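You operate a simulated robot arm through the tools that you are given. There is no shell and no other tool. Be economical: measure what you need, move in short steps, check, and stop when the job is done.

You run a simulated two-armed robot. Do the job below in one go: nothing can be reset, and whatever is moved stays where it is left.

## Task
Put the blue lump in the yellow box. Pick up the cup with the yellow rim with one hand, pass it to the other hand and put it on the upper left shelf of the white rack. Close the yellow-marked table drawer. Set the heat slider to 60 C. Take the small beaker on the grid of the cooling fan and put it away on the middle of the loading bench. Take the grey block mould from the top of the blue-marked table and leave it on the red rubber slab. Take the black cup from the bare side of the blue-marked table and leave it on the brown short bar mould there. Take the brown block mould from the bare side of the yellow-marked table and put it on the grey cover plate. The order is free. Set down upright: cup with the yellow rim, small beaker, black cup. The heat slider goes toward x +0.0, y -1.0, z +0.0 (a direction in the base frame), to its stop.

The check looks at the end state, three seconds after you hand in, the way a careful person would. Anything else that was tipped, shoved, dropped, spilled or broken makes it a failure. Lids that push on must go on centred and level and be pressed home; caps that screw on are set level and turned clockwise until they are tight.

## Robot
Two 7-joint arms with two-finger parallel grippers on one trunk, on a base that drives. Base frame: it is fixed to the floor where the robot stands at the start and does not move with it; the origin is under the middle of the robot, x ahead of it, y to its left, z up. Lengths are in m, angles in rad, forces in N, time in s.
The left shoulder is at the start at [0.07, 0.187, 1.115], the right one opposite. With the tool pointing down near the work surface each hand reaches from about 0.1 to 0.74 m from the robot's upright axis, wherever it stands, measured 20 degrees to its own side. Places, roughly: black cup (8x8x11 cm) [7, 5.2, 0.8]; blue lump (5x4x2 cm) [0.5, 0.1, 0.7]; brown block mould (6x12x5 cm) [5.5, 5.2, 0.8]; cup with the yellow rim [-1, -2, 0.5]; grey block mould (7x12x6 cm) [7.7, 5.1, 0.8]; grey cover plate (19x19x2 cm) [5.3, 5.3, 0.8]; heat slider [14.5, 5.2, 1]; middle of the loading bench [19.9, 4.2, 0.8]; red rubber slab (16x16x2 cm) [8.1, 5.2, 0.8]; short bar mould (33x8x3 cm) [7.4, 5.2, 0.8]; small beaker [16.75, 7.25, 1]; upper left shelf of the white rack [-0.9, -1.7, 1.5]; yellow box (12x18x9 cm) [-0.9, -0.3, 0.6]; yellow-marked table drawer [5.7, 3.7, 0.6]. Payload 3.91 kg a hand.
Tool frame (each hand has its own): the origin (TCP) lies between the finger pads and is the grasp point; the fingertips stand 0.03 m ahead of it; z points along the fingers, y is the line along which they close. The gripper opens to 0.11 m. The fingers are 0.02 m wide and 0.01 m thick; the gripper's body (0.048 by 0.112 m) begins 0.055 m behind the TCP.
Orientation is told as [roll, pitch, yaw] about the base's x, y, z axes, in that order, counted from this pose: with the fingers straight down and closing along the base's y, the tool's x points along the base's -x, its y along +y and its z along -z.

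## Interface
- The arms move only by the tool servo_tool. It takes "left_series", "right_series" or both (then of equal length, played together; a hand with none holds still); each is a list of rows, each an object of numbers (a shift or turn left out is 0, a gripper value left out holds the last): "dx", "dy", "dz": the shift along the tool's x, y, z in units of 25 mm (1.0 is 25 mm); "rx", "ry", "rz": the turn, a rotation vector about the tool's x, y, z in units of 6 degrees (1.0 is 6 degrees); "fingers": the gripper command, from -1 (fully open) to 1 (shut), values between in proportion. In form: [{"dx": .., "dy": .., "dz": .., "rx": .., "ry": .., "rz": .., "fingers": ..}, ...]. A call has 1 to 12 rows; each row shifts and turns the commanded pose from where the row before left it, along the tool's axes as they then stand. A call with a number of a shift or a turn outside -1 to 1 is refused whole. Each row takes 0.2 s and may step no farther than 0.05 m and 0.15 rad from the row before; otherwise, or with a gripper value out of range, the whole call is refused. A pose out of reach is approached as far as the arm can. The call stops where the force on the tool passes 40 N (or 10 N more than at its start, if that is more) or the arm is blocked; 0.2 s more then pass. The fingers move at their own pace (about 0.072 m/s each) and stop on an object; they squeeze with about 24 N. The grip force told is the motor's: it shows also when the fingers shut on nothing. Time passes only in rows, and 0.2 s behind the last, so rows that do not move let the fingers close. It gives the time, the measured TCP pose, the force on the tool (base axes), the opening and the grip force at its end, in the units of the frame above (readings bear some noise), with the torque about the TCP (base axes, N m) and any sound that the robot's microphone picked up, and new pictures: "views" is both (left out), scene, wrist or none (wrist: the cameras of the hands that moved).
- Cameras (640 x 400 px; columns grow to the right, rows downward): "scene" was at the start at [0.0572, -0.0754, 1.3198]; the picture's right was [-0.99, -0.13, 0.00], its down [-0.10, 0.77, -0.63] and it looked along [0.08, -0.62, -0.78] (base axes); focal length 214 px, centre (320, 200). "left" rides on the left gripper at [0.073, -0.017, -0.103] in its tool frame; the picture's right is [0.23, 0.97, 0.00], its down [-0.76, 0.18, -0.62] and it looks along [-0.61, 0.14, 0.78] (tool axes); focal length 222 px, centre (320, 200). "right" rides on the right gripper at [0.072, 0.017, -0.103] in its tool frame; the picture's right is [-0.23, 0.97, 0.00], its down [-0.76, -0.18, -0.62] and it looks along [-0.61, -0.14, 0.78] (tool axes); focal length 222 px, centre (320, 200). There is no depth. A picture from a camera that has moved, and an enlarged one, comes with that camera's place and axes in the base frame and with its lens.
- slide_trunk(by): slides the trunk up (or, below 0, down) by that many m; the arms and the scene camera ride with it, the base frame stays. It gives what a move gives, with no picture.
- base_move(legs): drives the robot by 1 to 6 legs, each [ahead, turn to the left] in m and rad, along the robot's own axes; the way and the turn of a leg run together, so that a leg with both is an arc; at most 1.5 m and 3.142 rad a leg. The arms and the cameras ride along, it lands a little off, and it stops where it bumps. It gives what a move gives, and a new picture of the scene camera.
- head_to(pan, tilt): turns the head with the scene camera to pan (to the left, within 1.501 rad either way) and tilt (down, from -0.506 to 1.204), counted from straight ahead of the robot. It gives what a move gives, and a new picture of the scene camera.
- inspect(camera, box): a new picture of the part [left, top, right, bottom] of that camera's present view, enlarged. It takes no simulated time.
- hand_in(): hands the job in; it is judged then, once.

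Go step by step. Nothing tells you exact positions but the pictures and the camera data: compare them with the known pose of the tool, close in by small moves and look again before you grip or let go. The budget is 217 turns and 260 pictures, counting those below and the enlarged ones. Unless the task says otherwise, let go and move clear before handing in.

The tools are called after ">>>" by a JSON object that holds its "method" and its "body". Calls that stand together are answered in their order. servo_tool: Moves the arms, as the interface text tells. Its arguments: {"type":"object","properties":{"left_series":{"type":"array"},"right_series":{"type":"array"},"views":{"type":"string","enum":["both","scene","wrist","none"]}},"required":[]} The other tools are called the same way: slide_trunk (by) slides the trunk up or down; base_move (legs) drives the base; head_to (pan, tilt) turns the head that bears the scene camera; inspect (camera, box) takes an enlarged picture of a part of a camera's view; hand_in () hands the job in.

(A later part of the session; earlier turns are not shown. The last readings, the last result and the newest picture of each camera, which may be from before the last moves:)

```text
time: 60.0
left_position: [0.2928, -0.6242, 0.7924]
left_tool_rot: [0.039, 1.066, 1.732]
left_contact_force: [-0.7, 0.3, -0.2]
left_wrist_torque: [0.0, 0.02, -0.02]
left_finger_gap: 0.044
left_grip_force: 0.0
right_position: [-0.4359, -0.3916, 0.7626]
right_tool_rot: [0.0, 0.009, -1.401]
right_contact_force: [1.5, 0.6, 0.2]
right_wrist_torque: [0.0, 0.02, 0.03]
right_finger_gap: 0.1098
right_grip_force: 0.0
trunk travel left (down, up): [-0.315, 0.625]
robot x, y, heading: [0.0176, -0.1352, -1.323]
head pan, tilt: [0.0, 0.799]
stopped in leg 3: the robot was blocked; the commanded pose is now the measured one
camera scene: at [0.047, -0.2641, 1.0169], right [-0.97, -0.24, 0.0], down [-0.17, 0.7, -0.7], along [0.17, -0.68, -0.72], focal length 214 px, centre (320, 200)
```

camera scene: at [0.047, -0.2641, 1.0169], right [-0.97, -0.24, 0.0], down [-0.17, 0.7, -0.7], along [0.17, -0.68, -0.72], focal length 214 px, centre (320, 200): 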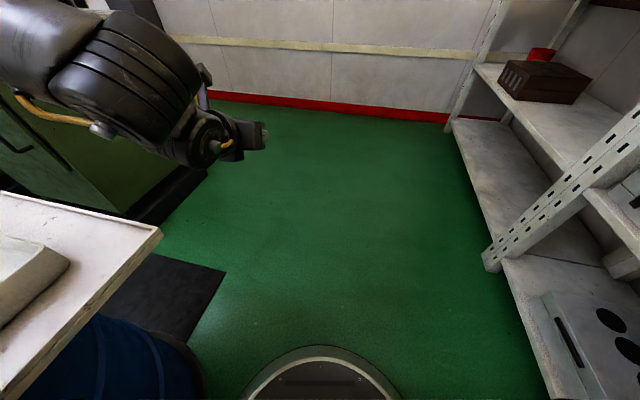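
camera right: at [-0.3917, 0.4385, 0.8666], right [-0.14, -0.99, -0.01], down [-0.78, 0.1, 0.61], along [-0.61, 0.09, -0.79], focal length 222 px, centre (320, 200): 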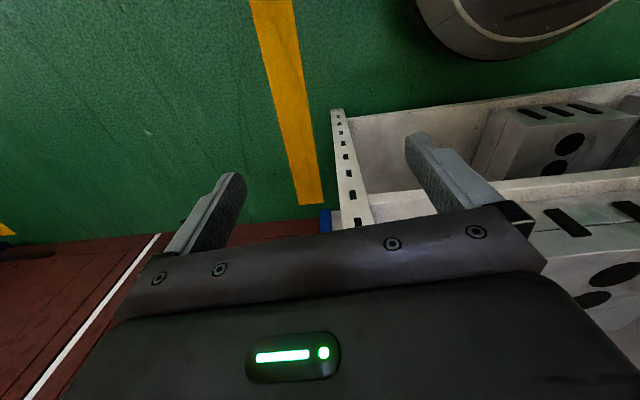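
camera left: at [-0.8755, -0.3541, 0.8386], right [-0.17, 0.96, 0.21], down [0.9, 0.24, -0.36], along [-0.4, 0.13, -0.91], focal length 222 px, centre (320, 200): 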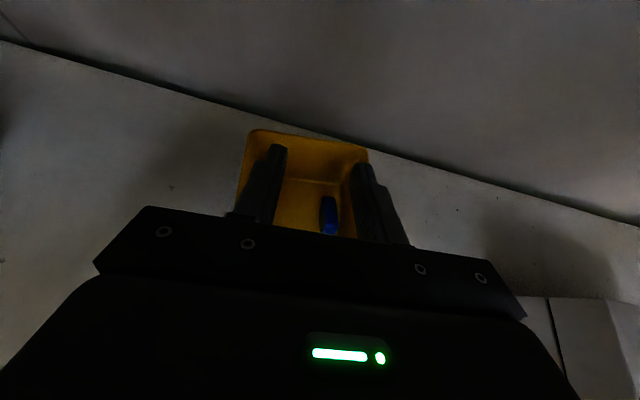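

The base hits the drum under the table. I tuck the right hand in, then swing past on the rack side.

>>> {"method": "servo_tool", "body": {"right_series": [{"dx": -1}, {"dx": -1}, {"dx": -1, "dy": 1}, {"dx": -1, "dy": 1}, {"dx": -1, "dy": 1}, {"dx": -1, "dy": 1}, {"dy": 1}, {"dy": 1}, {"dy": 1}, {"dy": 1}], "views": "none"}}

>>> {"method": "base_move", "body": {"legs": [[0, -0.5], [0.45, 0], [0, 0.4], [0.9, 0]]}}

```text
time: 62.1
left_position: [0.2911, -0.6227, 0.7926]
left_tool_rot: [0.033, 1.067, 1.727]
left_contact_force: [0.6, 0.0, 0.0]
left_wrist_torque: [0.0, -0.02, 0.02]
left_finger_gap: 0.0442
left_grip_force: 0.1
right_position: [-0.2423, -0.5148, 0.7629]
right_tool_rot: [0.004, 0.011, -1.399]
right_contact_force: [-0.2, 0.1, 0.3]
right_wrist_torque: [0.0, -0.04, 0.02]
right_finger_gap: 0.1102
right_grip_force: 0.0
right hand out of reach, approached as far as the arm can: row 9, 10
trunk travel left (down, up): [-0.315, 0.625]
robot x, y, heading: [0.0203, -0.1383, -1.325]
head pan, tilt: [0.0, 0.799]
```

```text
time: 71.8
left_position: [0.2352, -1.9734, 0.794]
left_tool_rot: [0.034, 1.068, 1.61]
left_contact_force: [-0.1, -0.4, -0.5]
left_wrist_torque: [0.01, 0.0, 0.02]
left_finger_gap: 0.044
left_grip_force: 0.1
right_position: [-0.2812, -1.8037, 0.7632]
right_tool_rot: [0.002, 0.011, -1.516]
right_contact_force: [0.3, -0.1, -0.5]
right_wrist_torque: [0.0, -0.05, 0.0]
right_finger_gap: 0.11
right_grip_force: 0.0
trunk travel left (down, up): [-0.315, 0.625]
robot x, y, heading: [0.0221, -1.4575, -1.445]
head pan, tilt: [0.0, 0.799]
camera scene: at [0.0344, -1.5874, 1.017], right [-0.99, -0.12, 0.0], down [-0.09, 0.71, -0.7], along [0.09, -0.69, -0.72], focal length 214 px, centre (320, 200)
```

scene: 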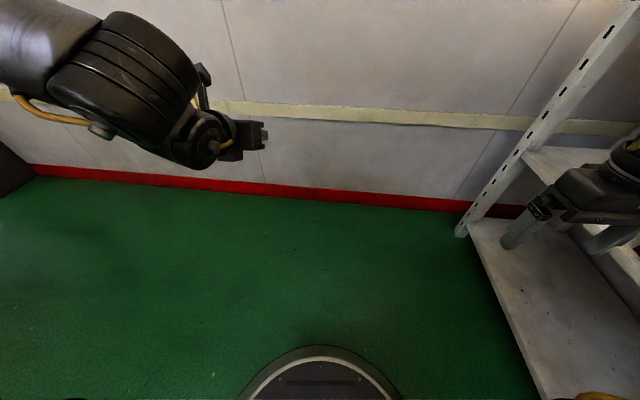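

>>> {"method": "base_move", "body": {"legs": [[0.3, 0], [0, -1.69]]}}

>>> {"method": "head_to", "body": {"pan": 0.0, "tilt": 0.3}}

```text
time: 77.8
left_position: [-0.4726, -1.9289, 0.793]
left_tool_rot: [0.036, 1.067, -0.031]
left_contact_force: [-0.5, 0.0, 0.2]
left_wrist_torque: [0.0, -0.01, -0.01]
left_finger_gap: 0.0438
left_grip_force: 0.0
right_position: [-0.2664, -1.4246, 0.7639]
right_tool_rot: [0.001, 0.011, 3.123]
right_contact_force: [-0.4, 0.0, -0.6]
right_wrist_torque: [0.03, -0.05, -0.02]
right_finger_gap: 0.1099
right_grip_force: 0.1
trunk travel left (down, up): [-0.315, 0.625]
robot x, y, heading: [0.054, -1.7498, -3.084]
head pan, tilt: [0.0, 0.799]
camera scene: at [-0.0764, -1.7574, 1.0171], right [-0.05, 1.0, 0.0], down [0.72, 0.04, -0.7], along [-0.7, -0.04, -0.72], focal length 214 px, centre (320, 200)
```

scene: 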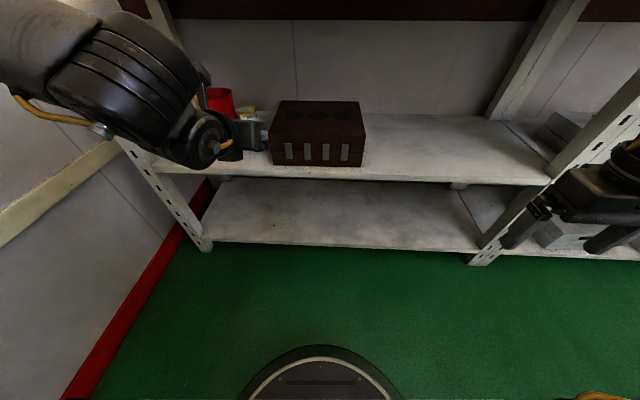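

```text
time: 78.7
left_position: [-0.4728, -1.9298, 0.7942]
left_tool_rot: [0.036, 1.065, -0.033]
left_contact_force: [-0.4, 0.0, -0.3]
left_wrist_torque: [0.0, -0.03, 0.0]
left_finger_gap: 0.0443
left_grip_force: 0.0
right_position: [-0.2656, -1.426, 0.7623]
right_tool_rot: [0.003, 0.01, 3.122]
right_contact_force: [0.2, 0.4, 0.1]
right_wrist_torque: [0.01, 0.02, -0.02]
right_finger_gap: 0.11
right_grip_force: 0.1
trunk travel left (down, up): [-0.315, 0.625]
robot x, y, heading: [0.0569, -1.7489, -3.094]
head pan, tilt: [0.0, 0.3]
camera scene: at [-0.0891, -1.7582, 1.0614], right [-0.05, 1.0, 0.0], down [0.3, 0.02, -0.95], along [-0.95, -0.05, -0.3], focal length 214 px, centre (320, 200)
```

scene: 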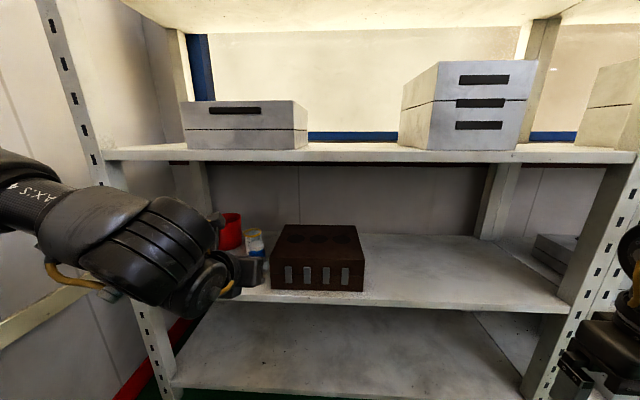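

>>> {"method": "inspect", "body": {"camera": "scene", "box": [190, 190, 320, 300]}}

>>> {"method": "servo_tool", "body": {"left_series": [{"dx": 0}], "views": "wrist"}}

>>> {"method": "head_to", "body": {"pan": 0.0, "tilt": -0.3}}

```text
3.64 times, centred on (255, 245) of scene
camera zoom: at [-0.0891, -1.7582, 1.0614], right [-0.05, 1.0, 0.0], down [0.3, 0.02, -0.95], along [-0.95, -0.05, -0.3], focal length 780 px, centre (556, 36)
```

zoom: 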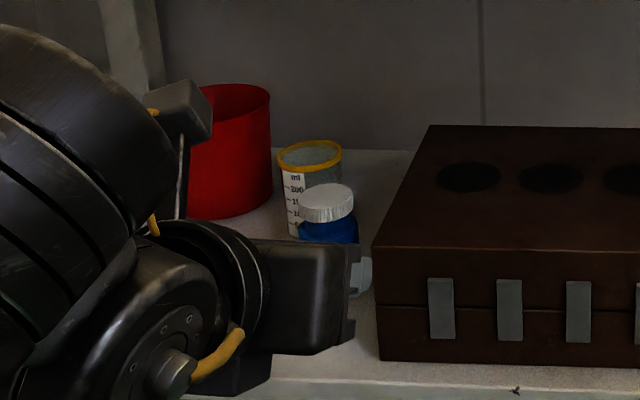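

```text
time: 79.1
left_position: [-0.4728, -1.9292, 0.7926]
left_tool_rot: [0.034, 1.066, -0.031]
left_contact_force: [0.0, -0.8, 0.5]
left_wrist_torque: [0.01, 0.0, -0.04]
left_finger_gap: 0.0441
left_grip_force: 0.1
right_position: [-0.2662, -1.4251, 0.7624]
right_tool_rot: [0.001, 0.01, 3.123]
right_contact_force: [0.1, 0.2, -0.3]
right_wrist_torque: [-0.03, 0.01, 0.01]
right_finger_gap: 0.1101
right_grip_force: 0.1
trunk travel left (down, up): [-0.315, 0.625]
robot x, y, heading: [0.0559, -1.7504, -3.09]
head pan, tilt: [0.0, 0.3]
camera left: at [-0.4177, -1.9503, 0.9068], right [-0.05, 0.98, 0.22], down [0.92, 0.13, -0.36], along [-0.38, 0.18, -0.91], focal length 222 px, centre (320, 200)
```

left: 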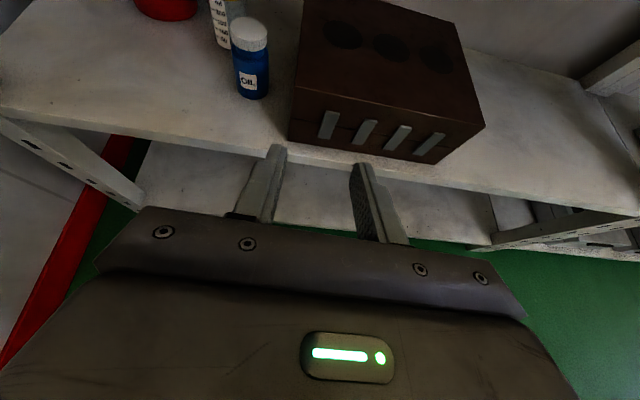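

```text
time: 80.1
left_position: [-0.473, -1.9291, 0.792]
left_tool_rot: [0.034, 1.066, -0.031]
left_contact_force: [0.6, 0.0, 0.2]
left_wrist_torque: [-0.01, 0.02, 0.0]
left_finger_gap: 0.0437
left_grip_force: 0.0
right_position: [-0.265, -1.4248, 0.7635]
right_tool_rot: [0.002, 0.011, 3.123]
right_contact_force: [-1.1, 0.0, -0.7]
right_wrist_torque: [-0.01, 0.02, 0.02]
right_finger_gap: 0.1103
right_grip_force: 0.0
trunk travel left (down, up): [-0.315, 0.625]
robot x, y, heading: [0.0621, -1.75, -3.086]
head pan, tilt: [0.0, -0.3]
camera scene: at [-0.0744, -1.7574, 1.1146], right [-0.05, 1.0, 0.0], down [-0.29, -0.02, -0.96], along [-0.95, -0.05, 0.29], focal length 214 px, centre (320, 200)
```

scene: 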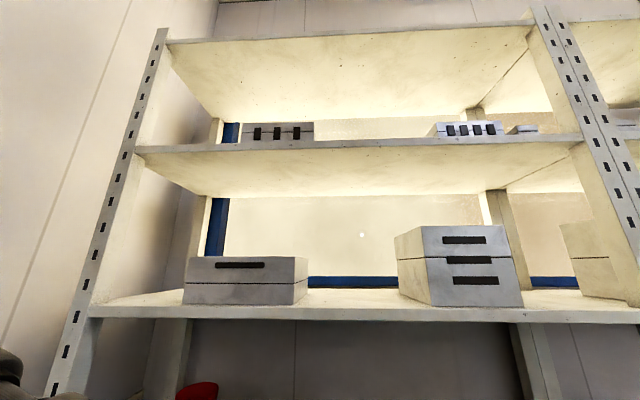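

The measuring cup with the yellow rim stands near (-0.91, -2.1), z 0.55 to 0.65, behind a small blue bottle. I shift the left hand left, set it to 45 degrees tilt, pull the right hand back and drive closer.

>>> {"method": "servo_tool", "body": {"left_series": [{"dy": -1}, {"dy": -1}, {"dy": -1}, {"dy": -1}, {"dy": -1}, {"dy": -1}, {"ry": -0.9}, {"ry": -0.9}, {"ry": -0.9, "fingers": -1}], "right_series": [{"dx": 1}, {"dx": 1}, {"dx": 1}, {"dx": 0}, {"dx": 0}, {"dx": 0}, {"dx": 0}, {"dx": 0}, {"dx": 0}], "views": "none"}}

>>> {"method": "base_move", "body": {"legs": [[0.24, 0.0]]}}

>>> {"method": "servo_tool", "body": {"left_series": [{"dx": 0}], "views": "wrist"}}

```text
time: 82.1
left_position: [-0.4809, -2.0775, 0.7902]
left_tool_rot: [0.023, 0.784, -0.047]
left_contact_force: [-0.8, 1.1, -0.1]
left_wrist_torque: [-0.02, -0.01, 0.01]
left_finger_gap: 0.0995
left_grip_force: 0.0
right_position: [-0.2377, -1.4232, 0.7907]
right_tool_rot: [0.004, 0.011, 3.122]
right_contact_force: [0.5, 0.3, 0.4]
right_wrist_torque: [-0.01, 0.01, 0.02]
right_finger_gap: 0.11
right_grip_force: 0.0
right hand out of reach, approached as far as the arm can: row 1, 2, 3
trunk travel left (down, up): [-0.315, 0.625]
robot x, y, heading: [0.0573, -1.7503, -3.092]
head pan, tilt: [0.0, -0.3]
```

```text
time: 83.9
left_position: [-0.726, -2.0881, 0.7904]
left_tool_rot: [0.024, 0.784, -0.049]
left_contact_force: [-0.1, -0.7, 0.3]
left_wrist_torque: [0.0, 0.02, 0.01]
left_finger_gap: 0.1101
left_grip_force: 0.0
right_position: [-0.4792, -1.4345, 0.7913]
right_tool_rot: [0.001, 0.011, 3.119]
right_contact_force: [0.7, 0.8, -0.1]
right_wrist_torque: [-0.01, -0.04, -0.01]
right_finger_gap: 0.1098
right_grip_force: 0.0
trunk travel left (down, up): [-0.315, 0.625]
robot x, y, heading: [-0.1877, -1.7648, -3.095]
head pan, tilt: [0.0, -0.3]
camera scene: at [-0.3193, -1.7693, 1.1145], right [-0.05, 1.0, 0.0], down [-0.29, -0.01, -0.96], along [-0.95, -0.05, 0.29], focal length 214 px, centre (320, 200)
```

scene: 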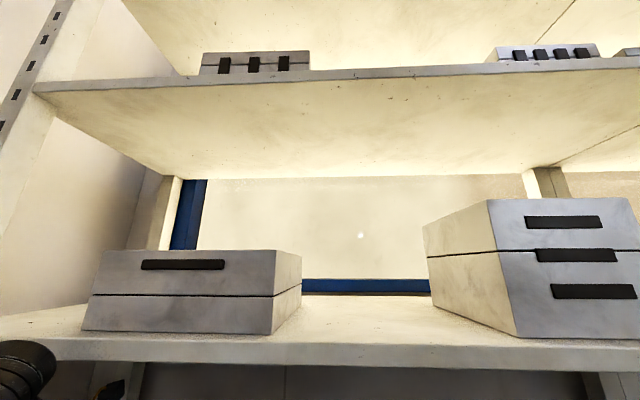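

```text
time: 84.3
left_position: [-0.7266, -2.0877, 0.7893]
left_tool_rot: [0.025, 0.782, -0.05]
left_contact_force: [-0.3, -1.1, 0.4]
left_wrist_torque: [0.0, -0.02, 0.03]
left_finger_gap: 0.11
left_grip_force: 0.0
right_position: [-0.4798, -1.435, 0.7907]
right_tool_rot: [0.003, 0.011, 3.118]
right_contact_force: [1.3, -0.4, -0.6]
right_wrist_torque: [0.01, -0.02, 0.01]
right_finger_gap: 0.11
right_grip_force: 0.0
trunk travel left (down, up): [-0.315, 0.625]
robot x, y, heading: [-0.1886, -1.7654, -3.097]
head pan, tilt: [0.0, -0.3]
camera left: at [-0.7053, -2.108, 0.9151], right [-0.1, 0.98, 0.18], down [0.99, 0.11, -0.09], along [-0.11, 0.17, -0.98], focal length 222 px, centre (320, 200)
```

left: 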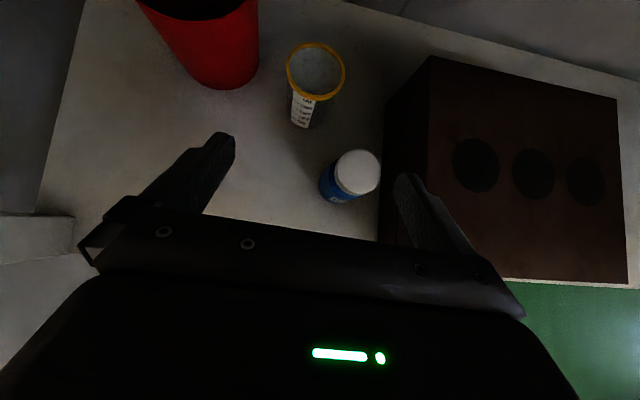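

The cup is at (-0.90, -2.08), rim at z 0.652 and about 7.4 cm wide. I approach along the tool axis with the fingers slightly narrowed, then check.

>>> {"method": "servo_tool", "body": {"left_series": [{"dz": 1, "dx": 0.25, "fingers": -0.82}, {"dz": 1, "dx": 0.25}, {"dz": 1}, {"dz": 1}, {"dz": 1}, {"dz": 1}, {"dx": 0}], "views": "wrist"}}

```text
time: 86.1
left_position: [-0.8351, -2.0803, 0.6988]
left_tool_rot: [0.023, 0.796, -0.049]
left_contact_force: [-2.1, -0.9, -1.5]
left_wrist_torque: [-0.01, -0.03, -0.02]
left_finger_gap: 0.1002
left_grip_force: 0.0
right_position: [-0.4724, -1.4346, 0.7911]
right_tool_rot: [0.004, 0.003, 3.12]
right_contact_force: [-1.8, -0.6, -1.1]
right_wrist_torque: [0.02, -0.11, -0.05]
right_finger_gap: 0.1101
right_grip_force: 0.1
trunk travel left (down, up): [-0.315, 0.625]
robot x, y, heading: [-0.1878, -1.763, -3.096]
head pan, tilt: [0.0, -0.3]
stopped in row 7 (left hand): the arm was blocked; the commanded pose is now the measured one
camera left: at [-0.8122, -2.1003, 0.8234], right [-0.1, 0.98, 0.18], down [0.99, 0.12, -0.1], along [-0.12, 0.17, -0.98], focal length 222 px, centre (320, 200)
```

left: 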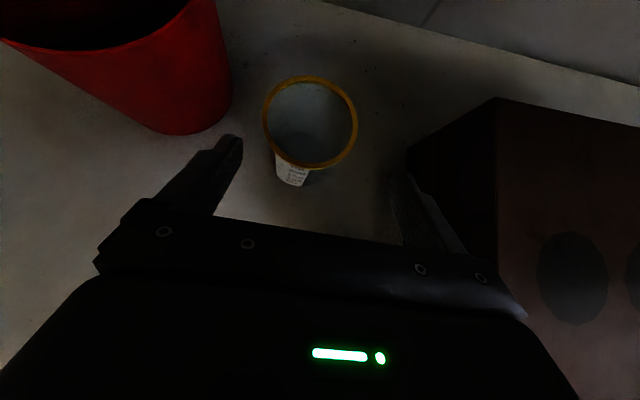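

The arm is blocked by something, so I look at it with the scene camera.

>>> {"method": "head_to", "body": {"pan": 0.45, "tilt": 0.35}}

```text
time: 87.2
left_position: [-0.8317, -2.0802, 0.7027]
left_tool_rot: [0.022, 0.802, -0.049]
left_contact_force: [0.9, -0.2, 0.0]
left_wrist_torque: [-0.03, -0.03, 0.03]
left_finger_gap: 0.0999
left_grip_force: 0.1
right_position: [-0.4689, -1.4336, 0.7921]
right_tool_rot: [0.001, 0.0, 3.122]
right_contact_force: [0.3, 0.0, 0.5]
right_wrist_torque: [-0.01, 0.06, -0.03]
right_finger_gap: 0.11
right_grip_force: 0.0
trunk travel left (down, up): [-0.315, 0.625]
robot x, y, heading: [-0.1885, -1.7675, -3.096]
head pan, tilt: [0.45, 0.351]
camera scene: at [-0.3198, -1.8095, 1.0568], right [-0.48, 0.88, 0.0], down [0.3, 0.16, -0.94], along [-0.83, -0.45, -0.34], focal length 214 px, centre (320, 200)
```

scene: 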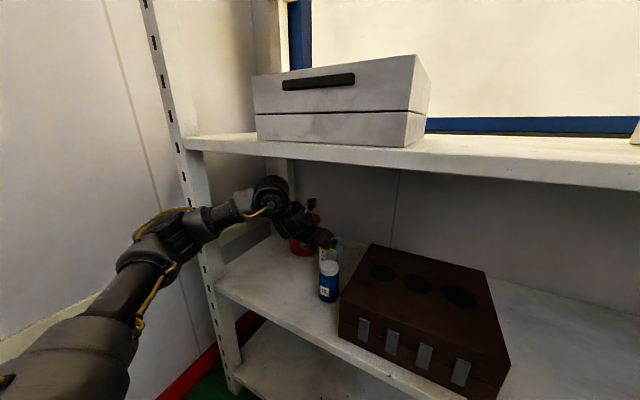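

The forearm touches the rack's left post. I retract and re-park the robot farther right so the left arm comes in diagonally, clear of the post.

>>> {"method": "servo_tool", "body": {"left_series": [{"dz": -1}, {"dz": -1}, {"dz": -1}, {"dz": -1}, {"dz": -1}, {"dz": -1}, {"dx": 0}], "views": "none"}}

>>> {"method": "base_move", "body": {"legs": [[-0.35, 0], [0, -1.6], [0.19, 0], [0, 1.56], [0.36, 0]]}}

```text
time: 88.8
left_position: [-0.7242, -2.0886, 0.8061]
left_tool_rot: [0.024, 0.801, -0.048]
left_contact_force: [0.5, -0.9, -0.4]
left_wrist_torque: [0.02, 0.02, 0.0]
left_finger_gap: 0.0998
left_grip_force: 0.1
right_position: [-0.4696, -1.4347, 0.7917]
right_tool_rot: [0.002, 0.001, 3.121]
right_contact_force: [0.3, 0.7, 0.4]
right_wrist_torque: [0.0, 0.0, -0.02]
right_finger_gap: 0.1097
right_grip_force: 0.1
trunk travel left (down, up): [-0.315, 0.625]
robot x, y, heading: [-0.1853, -1.7662, -3.095]
head pan, tilt: [0.45, 0.351]
```

```text
time: 101.8
left_position: [-0.7602, -1.8505, 0.8057]
left_tool_rot: [0.023, 0.8, -0.099]
left_contact_force: [0.0, -0.3, 0.0]
left_wrist_torque: [0.03, -0.01, -0.01]
left_finger_gap: 0.1001
left_grip_force: 0.1
right_position: [-0.4705, -1.2109, 0.7913]
right_tool_rot: [0.003, -0.002, 3.071]
right_contact_force: [0.0, -0.3, 0.0]
right_wrist_torque: [-0.01, -0.01, 0.0]
right_finger_gap: 0.1098
right_grip_force: 0.0
trunk travel left (down, up): [-0.315, 0.625]
robot x, y, heading: [-0.2008, -1.554, 3.138]
head pan, tilt: [0.45, 0.351]
camera scene: at [-0.3406, -1.5935, 1.0566], right [-0.43, 0.9, 0.0], down [0.31, 0.15, -0.94], along [-0.85, -0.41, -0.34], focal length 214 px, centre (320, 200)
```

scene: 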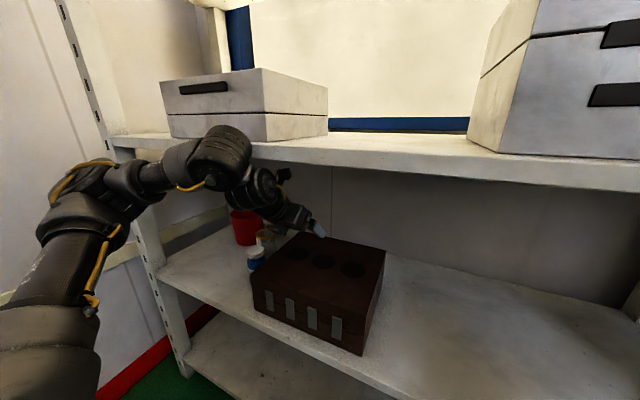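

The forearm knuckle also runs close to the upper shelf's edge. I pull back a bit, lower the trunk 0.15 m and shift left.

>>> {"method": "servo_tool", "body": {"left_series": [{"dz": -1}, {"dz": -1}, {"dz": -1}, {"dz": -1}, {"dz": -1}, {"dz": -1}, {"dx": 0}], "views": "none"}}

>>> {"method": "slide_trunk", "body": {"by": -0.15}}

>>> {"method": "servo_tool", "body": {"left_series": [{"dy": -1}, {"dy": -1}, {"dy": -1}, {"dy": -1}, {"dy": -1}, {"dy": -1}, {"dy": -1}, {"dy": -1}, {"dy": -0.9}, {"dx": 0}], "views": "both"}}

```text
time: 102.6
left_position: [-0.7122, -1.8571, 0.8401]
left_tool_rot: [0.017, 0.767, -0.107]
left_contact_force: [-4.6, 1.0, -20.1]
left_wrist_torque: [0.27, -0.57, 0.01]
left_finger_gap: 0.1001
left_grip_force: 0.1
right_position: [-0.47, -1.2105, 0.7921]
right_tool_rot: [0.001, 0.002, 3.068]
right_contact_force: [0.7, 0.5, 0.3]
right_wrist_torque: [0.0, 0.02, -0.03]
right_finger_gap: 0.11
right_grip_force: 0.1
trunk travel left (down, up): [-0.315, 0.625]
robot x, y, heading: [-0.2052, -1.5542, 3.133]
head pan, tilt: [0.45, 0.351]
stopped in row 3 (left hand): the force on the tool passed its limit at 54 N (the readings are from after the stop); the commanded pose is now the measured one
```

```text
time: 104.0
left_position: [-0.7095, -1.8566, 0.7189]
left_tool_rot: [0.018, 0.809, -0.106]
left_contact_force: [10.3, -0.2, 16.2]
left_wrist_torque: [-0.79, 0.1, 0.57]
left_finger_gap: 0.0996
left_grip_force: 0.1
right_position: [-0.4685, -1.2105, 0.6557]
right_tool_rot: [0.003, -0.001, 3.07]
right_contact_force: [-0.1, 0.0, 0.8]
right_wrist_torque: [0.03, 0.01, 0.01]
right_finger_gap: 0.11
right_grip_force: 0.1
trunk travel left (down, up): [-0.179, 0.761]
robot x, y, heading: [-0.2018, -1.5519, 3.135]
head pan, tilt: [0.45, 0.351]
stopped: the force on the tool passed its limit at 53 N (the readings are from after the stop); the commanded pose is now the measured one
```

```text
time: 106.2
left_position: [-0.739, -2.0771, 0.7134]
left_tool_rot: [0.017, 0.799, -0.106]
left_contact_force: [-0.4, 0.8, -0.1]
left_wrist_torque: [0.03, 0.0, -0.04]
left_finger_gap: 0.1002
left_grip_force: 0.1
right_position: [-0.47, -1.2108, 0.6556]
right_tool_rot: [0.001, -0.001, 3.068]
right_contact_force: [-0.3, 0.6, -0.7]
right_wrist_torque: [0.01, 0.01, 0.01]
right_finger_gap: 0.1098
right_grip_force: 0.0
trunk travel left (down, up): [-0.179, 0.761]
robot x, y, heading: [-0.2011, -1.549, 3.14]
head pan, tilt: [0.45, 0.351]
camera scene: at [-0.3403, -1.5932, 0.9205], right [-0.43, 0.9, 0.0], down [0.31, 0.15, -0.94], along [-0.85, -0.4, -0.34], focal length 214 px, centre (320, 200)
camera left: at [-0.7163, -2.0982, 0.8374], right [-0.04, 0.98, 0.17], down [0.99, 0.06, -0.11], along [-0.12, 0.17, -0.98], focal length 222 px, centre (320, 200)
```

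scene: 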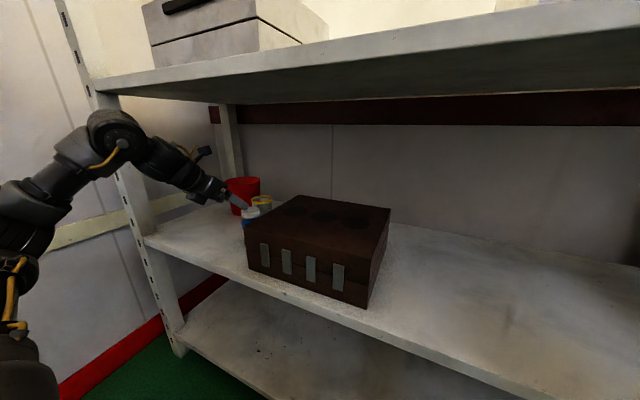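
left: 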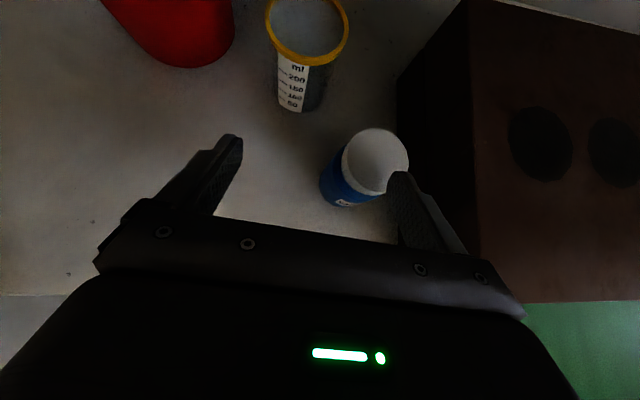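

Everything still stands. The cup is at (-0.898, -2.083); I move level until in front of it, then along the tool axis down onto it.

>>> {"method": "servo_tool", "body": {"left_series": [{"dx": 0.7, "dy": -0.19, "dz": 0.72}, {"dx": 0.7, "dy": -0.19, "dz": 0.72}, {"dx": 0.7, "dy": -0.19, "dz": 0.72}, {"dx": 0}], "views": "wrist"}}

```text
time: 107.2
left_position: [-0.8163, -2.0819, 0.7139]
left_tool_rot: [0.017, 0.802, -0.107]
left_contact_force: [0.0, -0.6, -0.4]
left_wrist_torque: [0.0, 0.02, 0.02]
left_finger_gap: 0.1
left_grip_force: 0.1
right_position: [-0.4703, -1.2105, 0.6561]
right_tool_rot: [0.003, 0.001, 3.067]
right_contact_force: [-0.8, -1.1, 0.0]
right_wrist_torque: [0.0, -0.03, 0.0]
right_finger_gap: 0.1099
right_grip_force: 0.0
trunk travel left (down, up): [-0.179, 0.761]
robot x, y, heading: [-0.203, -1.552, 3.137]
head pan, tilt: [0.45, 0.351]
camera left: at [-0.7928, -2.1023, 0.838], right [-0.04, 0.98, 0.17], down [0.99, 0.06, -0.11], along [-0.12, 0.17, -0.98], focal length 222 px, centre (320, 200)
```

left: 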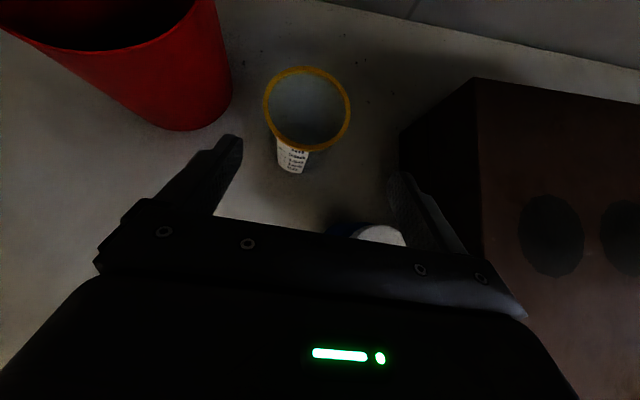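

>>> {"method": "servo_tool", "body": {"left_series": [{"dz": 0.9, "dy": -0.2}, {"dz": 0.9, "dy": -0.2}, {"dz": 0.8}, {"dz": 0.5}, {"dx": 0}], "views": "wrist"}}

```text
time: 108.4
left_position: [-0.8731, -2.0839, 0.6604]
left_tool_rot: [0.017, 0.804, -0.106]
left_contact_force: [-0.3, 0.8, -0.5]
left_wrist_torque: [0.0, 0.01, 0.01]
left_finger_gap: 0.1001
left_grip_force: 0.0
right_position: [-0.4704, -1.2107, 0.6549]
right_tool_rot: [0.001, 0.0, 3.067]
right_contact_force: [-0.4, 0.4, 0.1]
right_wrist_torque: [0.03, -0.04, -0.01]
right_finger_gap: 0.1101
right_grip_force: 0.0
trunk travel left (down, up): [-0.179, 0.761]
robot x, y, heading: [-0.2047, -1.551, 3.133]
head pan, tilt: [0.45, 0.351]
camera left: at [-0.8496, -2.1044, 0.7846], right [-0.04, 0.98, 0.18], down [0.99, 0.06, -0.11], along [-0.12, 0.17, -0.98], focal length 222 px, centre (320, 200)
```

left: 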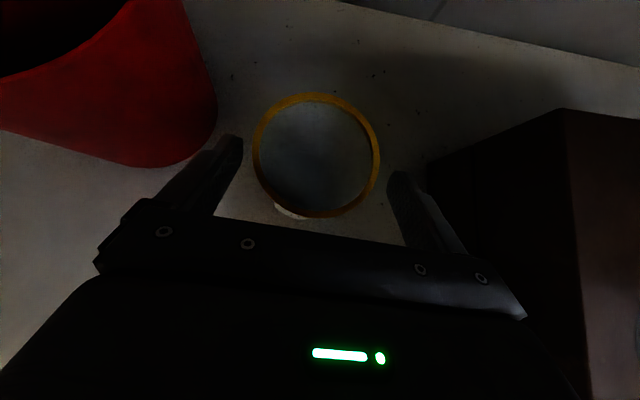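

>>> {"method": "servo_tool", "body": {"left_series": [{"dz": 0.5, "dx": -0.1}, {"dz": 0.4, "dx": -0.1}, {"fingers": 1}, {"fingers": 1}, {"fingers": 1}, {"fingers": 1}], "views": "wrist"}}

```text
time: 109.8
left_position: [-0.8853, -2.0833, 0.6419]
left_tool_rot: [0.017, 0.802, -0.107]
left_contact_force: [-0.1, -0.3, -0.1]
left_wrist_torque: [0.0, 0.0, -0.01]
left_finger_gap: 0.0675
left_grip_force: 24.0
right_position: [-0.4692, -1.2108, 0.6561]
right_tool_rot: [0.002, 0.001, 3.068]
right_contact_force: [0.7, -0.2, 0.5]
right_wrist_torque: [-0.02, -0.01, 0.01]
right_finger_gap: 0.1098
right_grip_force: 0.2
trunk travel left (down, up): [-0.179, 0.761]
robot x, y, heading: [-0.2025, -1.5546, 3.136]
head pan, tilt: [0.45, 0.351]
camera left: at [-0.8623, -2.1033, 0.7656], right [-0.04, 0.98, 0.17], down [0.99, 0.06, -0.11], along [-0.12, 0.17, -0.98], focal length 222 px, centre (320, 200)
```

left: 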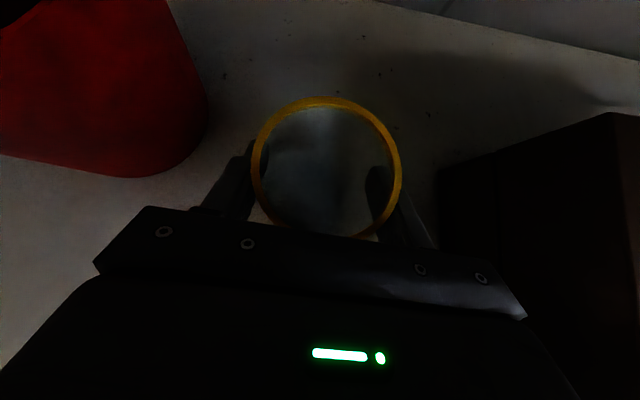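

The cup is gripped. I lift it straight up 13 cm and back the robot out.

>>> {"method": "servo_tool", "body": {"left_series": [{"dx": 0.4, "dz": -0.4}, {"dx": 0.7, "dz": -0.68}, {"dx": 0.7, "dz": -0.68}, {"dx": 0.7, "dz": -0.68}, {"dx": 0.7, "dz": -0.68}, {"dx": 0.7, "dz": -0.68}, {"dx": 0}], "views": "wrist"}}

```text
time: 111.4
left_position: [-0.8849, -2.0905, 0.7609]
left_tool_rot: [0.027, 0.789, -0.098]
left_contact_force: [-0.5, 0.7, -0.7]
left_wrist_torque: [0.0, 0.0, -0.02]
left_finger_gap: 0.0675
left_grip_force: 23.7
right_position: [-0.4729, -1.2158, 0.6592]
right_tool_rot: [-0.005, 0.01, 3.065]
right_contact_force: [-0.6, -0.5, 0.4]
right_wrist_torque: [0.03, -0.03, 0.03]
right_finger_gap: 0.11
right_grip_force: 0.0
trunk travel left (down, up): [-0.179, 0.761]
robot x, y, heading: [-0.2026, -1.5541, 3.138]
head pan, tilt: [0.45, 0.351]
camera left: at [-0.864, -2.1126, 0.886], right [-0.05, 0.98, 0.18], down [0.99, 0.06, -0.1], along [-0.11, 0.17, -0.98], focal length 222 px, centre (320, 200)
```

left: 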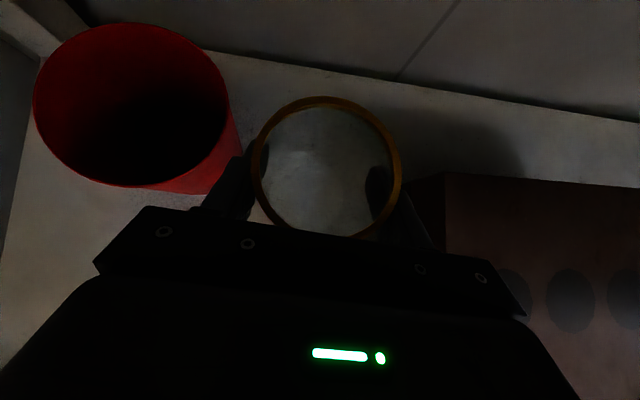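

>>> {"method": "base_move", "body": {"legs": [[-0.4, 0]]}}

```text
time: 113.9
left_position: [-0.4879, -2.0905, 0.7785]
left_tool_rot: [0.017, 0.802, -0.1]
left_contact_force: [-0.9, -0.2, -0.5]
left_wrist_torque: [-0.03, -0.01, 0.0]
left_finger_gap: 0.0673
left_grip_force: 24.2
right_position: [-0.0768, -1.2133, 0.6558]
right_tool_rot: [0.002, 0.0, 3.074]
right_contact_force: [0.1, 0.3, 0.3]
right_wrist_torque: [0.01, 0.02, -0.01]
right_finger_gap: 0.1099
right_grip_force: 0.1
trunk travel left (down, up): [-0.179, 0.761]
robot x, y, heading: [0.1914, -1.5554, -3.135]
head pan, tilt: [0.45, 0.351]
camera scene: at [0.0542, -1.5951, 0.9206], right [-0.44, 0.9, 0.0], down [0.31, 0.15, -0.94], along [-0.85, -0.41, -0.34], focal length 214 px, centre (320, 200)
```

scene: 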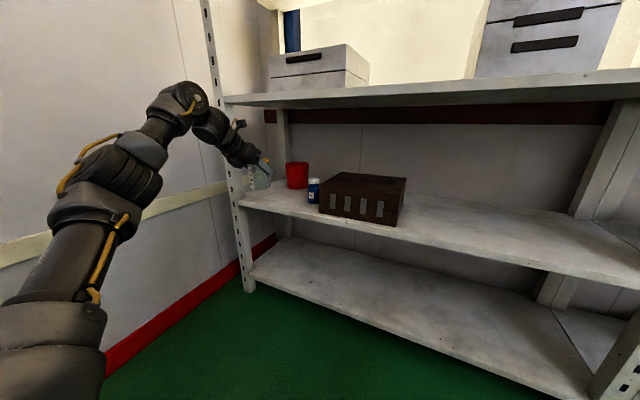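

The cup is out and hangs upright. I raise the trunk for the handover and, in steps, bring the cup in front of me while turning the right hand to point left.

>>> {"method": "slide_trunk", "body": {"by": 0.6}}

>>> {"method": "servo_tool", "body": {"left_series": [{"dx": -0.28, "dz": -0.285, "dy": 0.9}, {"dx": -0.28, "dz": -0.285, "dy": 0.9}, {"dx": -0.28, "dz": -0.285, "dy": 0.9}, {"dx": -0.28, "dz": -0.285, "dy": 0.9}, {"dx": -0.28, "dz": -0.285, "dy": 0.9}, {"dx": -0.28, "dz": -0.285, "dy": 0.9}, {"dx": -0.28, "dz": -0.285, "dy": 0.9}, {"dx": -0.28, "dz": -0.285, "dy": 0.9}, {"dx": -0.28, "dz": -0.285, "dy": 0.9}, {"dx": -0.28, "dz": -0.285, "dy": 0.9}, {"dx": -0.28, "dz": -0.285, "dy": 0.9}, {"dx": -0.28, "dz": -0.285, "dy": 0.9}], "right_series": [{"dx": -1}, {"dx": -1}, {"dx": -1}, {"dx": -1}, {"rz": 1}, {"rz": 1}, {"rz": 1}, {"rz": 1}, {"rz": 1}, {"rz": 1}, {"rz": 1}, {"rz": 1}], "views": "none"}}

>>> {"method": "servo_tool", "body": {"left_series": [{"dx": -0.28, "dz": -0.285, "dy": 0.9}, {"dx": -0.28, "dz": -0.285, "dy": 0.9}, {"dx": -0.28, "dz": -0.285, "dy": 0.9}, {"dx": -0.28, "dz": -0.285, "dy": 0.9}, {"dx": -0.28, "dz": -0.285, "dy": 0.9}, {"dx": -0.28, "dz": -0.285, "dy": 0.9}, {"dx": 0}, {"dx": 0}, {"dx": 0}, {"dx": 0}, {"dx": 0}, {"dx": 0}], "right_series": [{"rz": 1}, {"rz": 1}, {"rz": 1}, {"rz": 1}, {"rz": 1}, {"rz": 1}, {"rz": 1}, {"ry": 1}, {"ry": 1}, {"ry": 1}, {"ry": 1}, {"ry": 1}], "views": "none"}}

>>> {"method": "head_to", "body": {"pan": 0.0, "tilt": 0.6}}

```text
refused: 0.6 is not a number from -0.4 to 0.4
```

```text
time: 116.5
left_position: [-0.3399, -1.8335, 0.7802]
left_tool_rot: [0.014, 0.802, -0.102]
left_contact_force: [-0.2, 0.6, -0.9]
left_wrist_torque: [0.0, 0.02, 0.01]
left_finger_gap: 0.0672
left_grip_force: 23.7
right_position: [-0.1671, -1.1486, 0.6723]
right_tool_rot: [0.003, 0.002, 2.657]
right_contact_force: [-0.7, 0.5, 0.0]
right_wrist_torque: [-0.03, 0.01, 0.01]
right_finger_gap: 0.1101
right_grip_force: 0.0
right hand out of reach, approached as far as the arm can: row 6, 7, 8, 9, 10, 11, 12
trunk travel left (down, up): [-0.179, 0.761]
robot x, y, heading: [0.1888, -1.5556, -3.137]
head pan, tilt: [0.45, 0.351]
```

```text
time: 119.1
left_position: [-0.2632, -1.7076, 0.7785]
left_tool_rot: [0.017, 0.805, -0.1]
left_contact_force: [-0.1, 0.0, -0.1]
left_wrist_torque: [-0.03, -0.01, -0.02]
left_finger_gap: 0.0673
left_grip_force: 23.9
right_position: [-0.1675, -1.1514, 0.6735]
right_tool_rot: [0.002, 0.525, 2.658]
right_contact_force: [-0.5, 0.4, 0.4]
right_wrist_torque: [0.02, -0.04, 0.01]
right_finger_gap: 0.11
right_grip_force: 0.1
right hand out of reach, approached as far as the arm can: row 1, 2, 3, 4, 5, 6, 7
trunk travel left (down, up): [-0.179, 0.761]
robot x, y, heading: [0.1915, -1.5544, -3.138]
head pan, tilt: [0.45, 0.351]
```

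```text
time: 120.0
left_position: [-0.263, -1.7078, 0.7796]
left_tool_rot: [0.019, 0.803, -0.101]
left_contact_force: [-0.4, 0.0, 0.7]
left_wrist_torque: [-0.03, 0.0, 0.04]
left_finger_gap: 0.0673
left_grip_force: 23.5
right_position: [-0.1676, -1.1508, 0.6724]
right_tool_rot: [0.002, 0.523, 2.658]
right_contact_force: [-0.2, 0.2, 0.4]
right_wrist_torque: [-0.02, -0.02, -0.01]
right_finger_gap: 0.1101
right_grip_force: 0.1
trunk travel left (down, up): [-0.179, 0.761]
robot x, y, heading: [0.188, -1.5569, -3.137]
head pan, tilt: [0.0, 0.6]
camera scene: at [0.049, -1.5544, 0.8978], right [0.0, 1.0, 0.0], down [0.56, 0.0, -0.83], along [-0.83, 0.0, -0.56], focal length 214 px, centre (320, 200)
```

scene: 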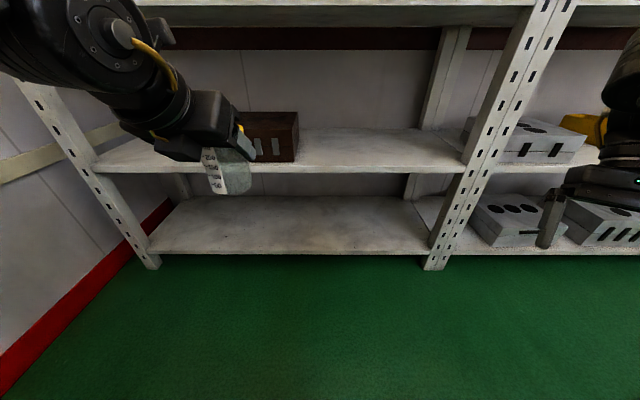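

The trunk step must be at most 0.4. I raise it in two steps, move the right hand to the middle where it should turn better, and try its yaw again.

>>> {"method": "slide_trunk", "body": {"by": 0.35}}

>>> {"method": "slide_trunk", "body": {"by": 0.25}}

>>> {"method": "servo_tool", "body": {"right_series": [{"ry": -1, "dy": 1}, {"ry": -1, "dy": 1}, {"ry": -1, "dy": 1}, {"ry": -1, "dy": 1}, {"ry": -1, "dy": 1}, {"dy": 1}, {"dy": 1}, {"dy": 1}, {"dy": 1}, {"dy": 1}, {"dy": 1}, {"dy": 1}], "views": "none"}}

>>> {"method": "servo_tool", "body": {"right_series": [{"rz": 1}, {"rz": 1}, {"rz": 1}, {"rz": 1}, {"rz": 1}, {"rz": 1}, {"rz": 1}, {"rz": 1}, {"rz": 1}, {"rz": 1}, {"rz": 1}], "views": "scene"}}

```text
time: 123.4
left_position: [-0.2632, -1.7073, 1.1293]
left_tool_rot: [0.018, 0.803, -0.097]
left_contact_force: [0.3, -0.3, -0.5]
left_wrist_torque: [0.0, 0.01, -0.01]
left_finger_gap: 0.0673
left_grip_force: 24.4
right_position: [-0.1675, -1.1502, 1.0231]
right_tool_rot: [0.001, 0.525, 2.658]
right_contact_force: [-0.2, -0.6, -0.8]
right_wrist_torque: [-0.01, -0.04, 0.02]
right_finger_gap: 0.1097
right_grip_force: 0.0
trunk travel left (down, up): [-0.529, 0.411]
robot x, y, heading: [0.1911, -1.552, -3.137]
head pan, tilt: [0.0, 0.6]
```

```text
time: 126.0
left_position: [-0.2633, -1.7072, 1.3773]
left_tool_rot: [0.017, 0.803, -0.097]
left_contact_force: [-0.5, 0.2, -0.4]
left_wrist_torque: [0.0, 0.03, -0.02]
left_finger_gap: 0.0672
left_grip_force: 24.1
right_position: [-0.1667, -1.1508, 1.2742]
right_tool_rot: [0.002, 0.525, 2.658]
right_contact_force: [0.9, 0.4, 0.0]
right_wrist_torque: [-0.01, -0.02, 0.02]
right_finger_gap: 0.1098
right_grip_force: 0.1
trunk travel left (down, up): [-0.779, 0.161]
robot x, y, heading: [0.1883, -1.5563, -3.14]
head pan, tilt: [0.0, 0.6]
```

```text
time: 128.6
left_position: [-0.2646, -1.7067, 1.3791]
left_tool_rot: [0.016, 0.801, -0.102]
left_contact_force: [0.4, 0.2, 0.0]
left_wrist_torque: [0.0, -0.01, -0.01]
left_finger_gap: 0.0672
left_grip_force: 23.6
right_position: [-0.2696, -1.2531, 1.2868]
right_tool_rot: [0.008, 0.125, 2.658]
right_contact_force: [-0.5, -0.5, -0.1]
right_wrist_torque: [0.02, -0.02, -0.01]
right_finger_gap: 0.1099
right_grip_force: 0.0
right hand out of reach, approached as far as the arm can: row 3, 4, 5, 6, 7, 8, 9, 10, 11, 12
trunk travel left (down, up): [-0.779, 0.161]
robot x, y, heading: [0.1875, -1.5555, -3.143]
head pan, tilt: [0.0, 0.6]
```

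```text
time: 131.0
left_position: [-0.2636, -1.7058, 1.3791]
left_tool_rot: [0.015, 0.802, -0.101]
left_contact_force: [0.9, 0.2, 0.1]
left_wrist_torque: [-0.03, 0.02, -0.04]
left_finger_gap: 0.0672
left_grip_force: 24.1
right_position: [-0.3232, -0.9495, 1.2106]
right_tool_rot: [-0.114, 0.054, 1.501]
right_contact_force: [-0.7, -0.2, 0.0]
right_wrist_torque: [0.01, 0.01, 0.04]
right_finger_gap: 0.1102
right_grip_force: 0.1
right hand out of reach, approached as far as the arm can: row 1, 2, 3, 4, 5, 6, 7, 8, 9, 10, 11
trunk travel left (down, up): [-0.779, 0.161]
robot x, y, heading: [0.192, -1.5574, -3.139]
head pan, tilt: [0.0, 0.6]
camera scene: at [0.0489, -1.5526, 1.4978], right [0.0, 1.0, 0.0], down [0.57, 0.0, -0.82], along [-0.82, 0.0, -0.57], focal length 214 px, centre (320, 200)
```

scene: 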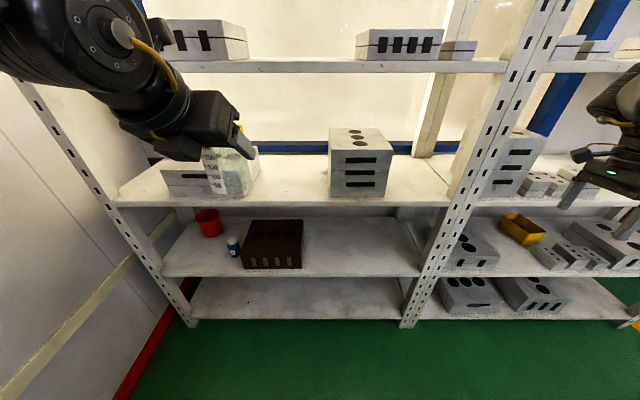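

The right hand's yaw is now right (its x axis points left). Next I tilt it to point left, 20 degrees down.

>>> {"method": "servo_tool", "body": {"right_series": [{"ry": 1}, {"ry": 1}, {"ry": 1}, {"ry": 1}, {"ry": 1}, {"ry": 1}, {"ry": 1}, {"ry": 1}, {"ry": 1}, {"ry": 1}, {"ry": 1, "rx": 1}], "views": "both"}}

```text
time: 132.1
left_position: [-0.2648, -1.7061, 1.3785]
left_tool_rot: [0.016, 0.802, -0.102]
left_contact_force: [-0.4, 0.1, -0.4]
left_wrist_torque: [-0.02, 0.03, 0.01]
left_finger_gap: 0.0672
left_grip_force: 24.1
right_position: [-0.3175, -0.9471, 1.205]
right_tool_rot: [-0.132, 0.455, 1.447]
right_contact_force: [-12.9, -13.7, -52.7]
right_wrist_torque: [2.96, -3.26, 0.1]
right_finger_gap: 0.1101
right_grip_force: 0.1
right hand out of reach, approached as far as the arm can: row 2
trunk travel left (down, up): [-0.779, 0.161]
robot x, y, heading: [0.1901, -1.5545, -3.138]
head pan, tilt: [0.0, 0.6]
stopped in row 5 (right hand): the force on the tool passed its limit at 221 N (the readings are from after the stop); the commanded pose is now the measured one
camera scene: at [0.0484, -1.5528, 1.4977], right [0.0, 1.0, 0.0], down [0.57, 0.0, -0.82], along [-0.82, 0.0, -0.57], focal length 214 px, centre (320, 200)
camera right: at [-0.3509, -0.964, 1.3266], right [-0.94, 0.27, -0.21], down [0.21, 0.95, 0.24], along [0.27, 0.18, -0.95], focal length 222 px, centre (320, 200)
```

scene: 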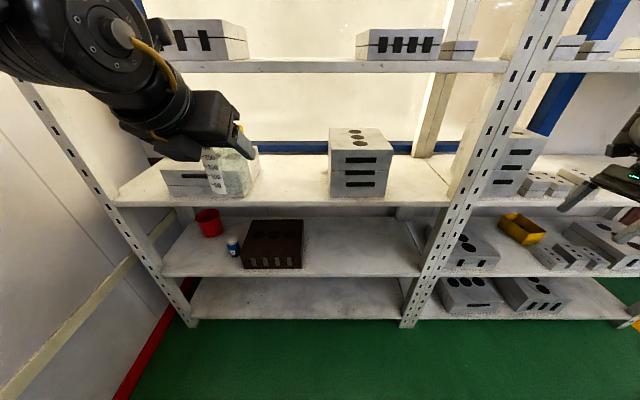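
right: 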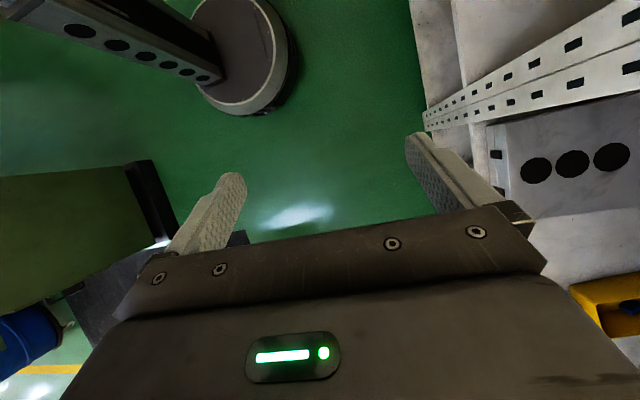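

>>> {"method": "head_to", "body": {"pan": -0.75, "tilt": 0.5}}

```text
time: 133.2
left_position: [-0.2644, -1.7073, 1.379]
left_tool_rot: [0.017, 0.802, -0.099]
left_contact_force: [0.9, 0.5, -0.6]
left_wrist_torque: [0.0, 0.0, 0.05]
left_finger_gap: 0.0673
left_grip_force: 23.6
right_position: [-0.3179, -0.9475, 1.2048]
right_tool_rot: [-0.129, 0.454, 1.448]
right_contact_force: [-27.6, -36.0, -77.8]
right_wrist_torque: [6.85, -6.15, 0.33]
right_finger_gap: 0.11
right_grip_force: 0.1
trunk travel left (down, up): [-0.779, 0.161]
robot x, y, heading: [0.1929, -1.5548, -3.141]
head pan, tilt: [-0.75, 0.499]
camera scene: at [0.0705, -1.4921, 1.5068], right [0.68, 0.73, 0.0], down [0.35, -0.33, -0.88], along [-0.64, 0.6, -0.48], focal length 214 px, centre (320, 200)
```

scene: 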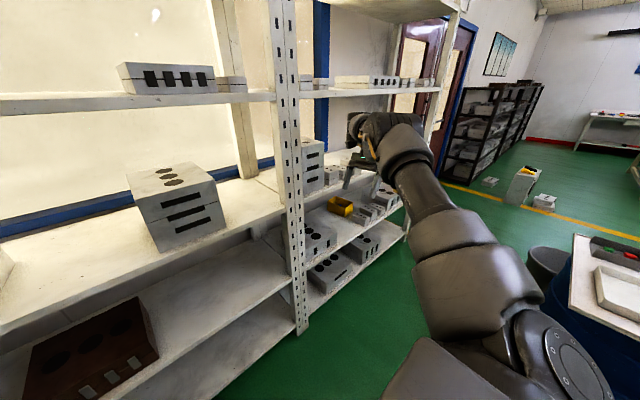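

The right arm is stretched with its gripper folded against the forearm. I undo the tilt and bring the hand back to the middle.

>>> {"method": "servo_tool", "body": {"right_series": [{"ry": -1}, {"ry": -1}, {"ry": -1}, {"ry": -1}, {"dx": 1, "dy": -0.3}, {"dx": 1, "dy": -0.3}, {"dx": 1, "dy": -0.3}, {"dx": 1, "dy": -0.3}, {"dx": 1, "dy": -0.3}, {"dx": 1, "dy": -0.3}, {"dx": 1, "dy": -0.3}, {"dx": 1, "dy": -0.3}], "views": "scene"}}

```text
time: 135.8
left_position: [-0.2629, -1.707, 1.3785]
left_tool_rot: [0.015, 0.805, -0.1]
left_contact_force: [-0.2, -0.6, -1.0]
left_wrist_torque: [-0.02, 0.02, 0.01]
left_finger_gap: 0.0672
left_grip_force: 24.2
right_position: [-0.3231, -0.9521, 1.2137]
right_tool_rot: [-0.116, 0.044, 1.505]
right_contact_force: [0.3, 0.8, 0.1]
right_wrist_torque: [0.01, -0.01, 0.0]
right_finger_gap: 0.1099
right_grip_force: 0.1
right hand out of reach, approached as far as the arm can: row 4, 5, 6, 7, 8, 9, 10, 11, 12
trunk travel left (down, up): [-0.779, 0.161]
robot x, y, heading: [0.1905, -1.5529, -3.141]
head pan, tilt: [-0.75, 0.499]
camera scene: at [0.0707, -1.492, 1.5068], right [0.68, 0.73, 0.0], down [0.35, -0.33, -0.88], along [-0.64, 0.6, -0.48], focal length 214 px, centre (320, 200)
```

scene: 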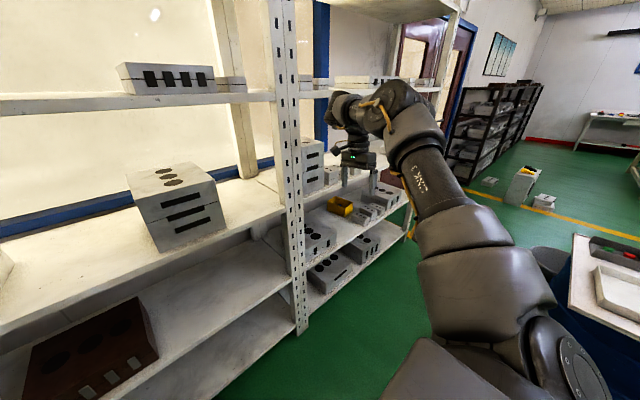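

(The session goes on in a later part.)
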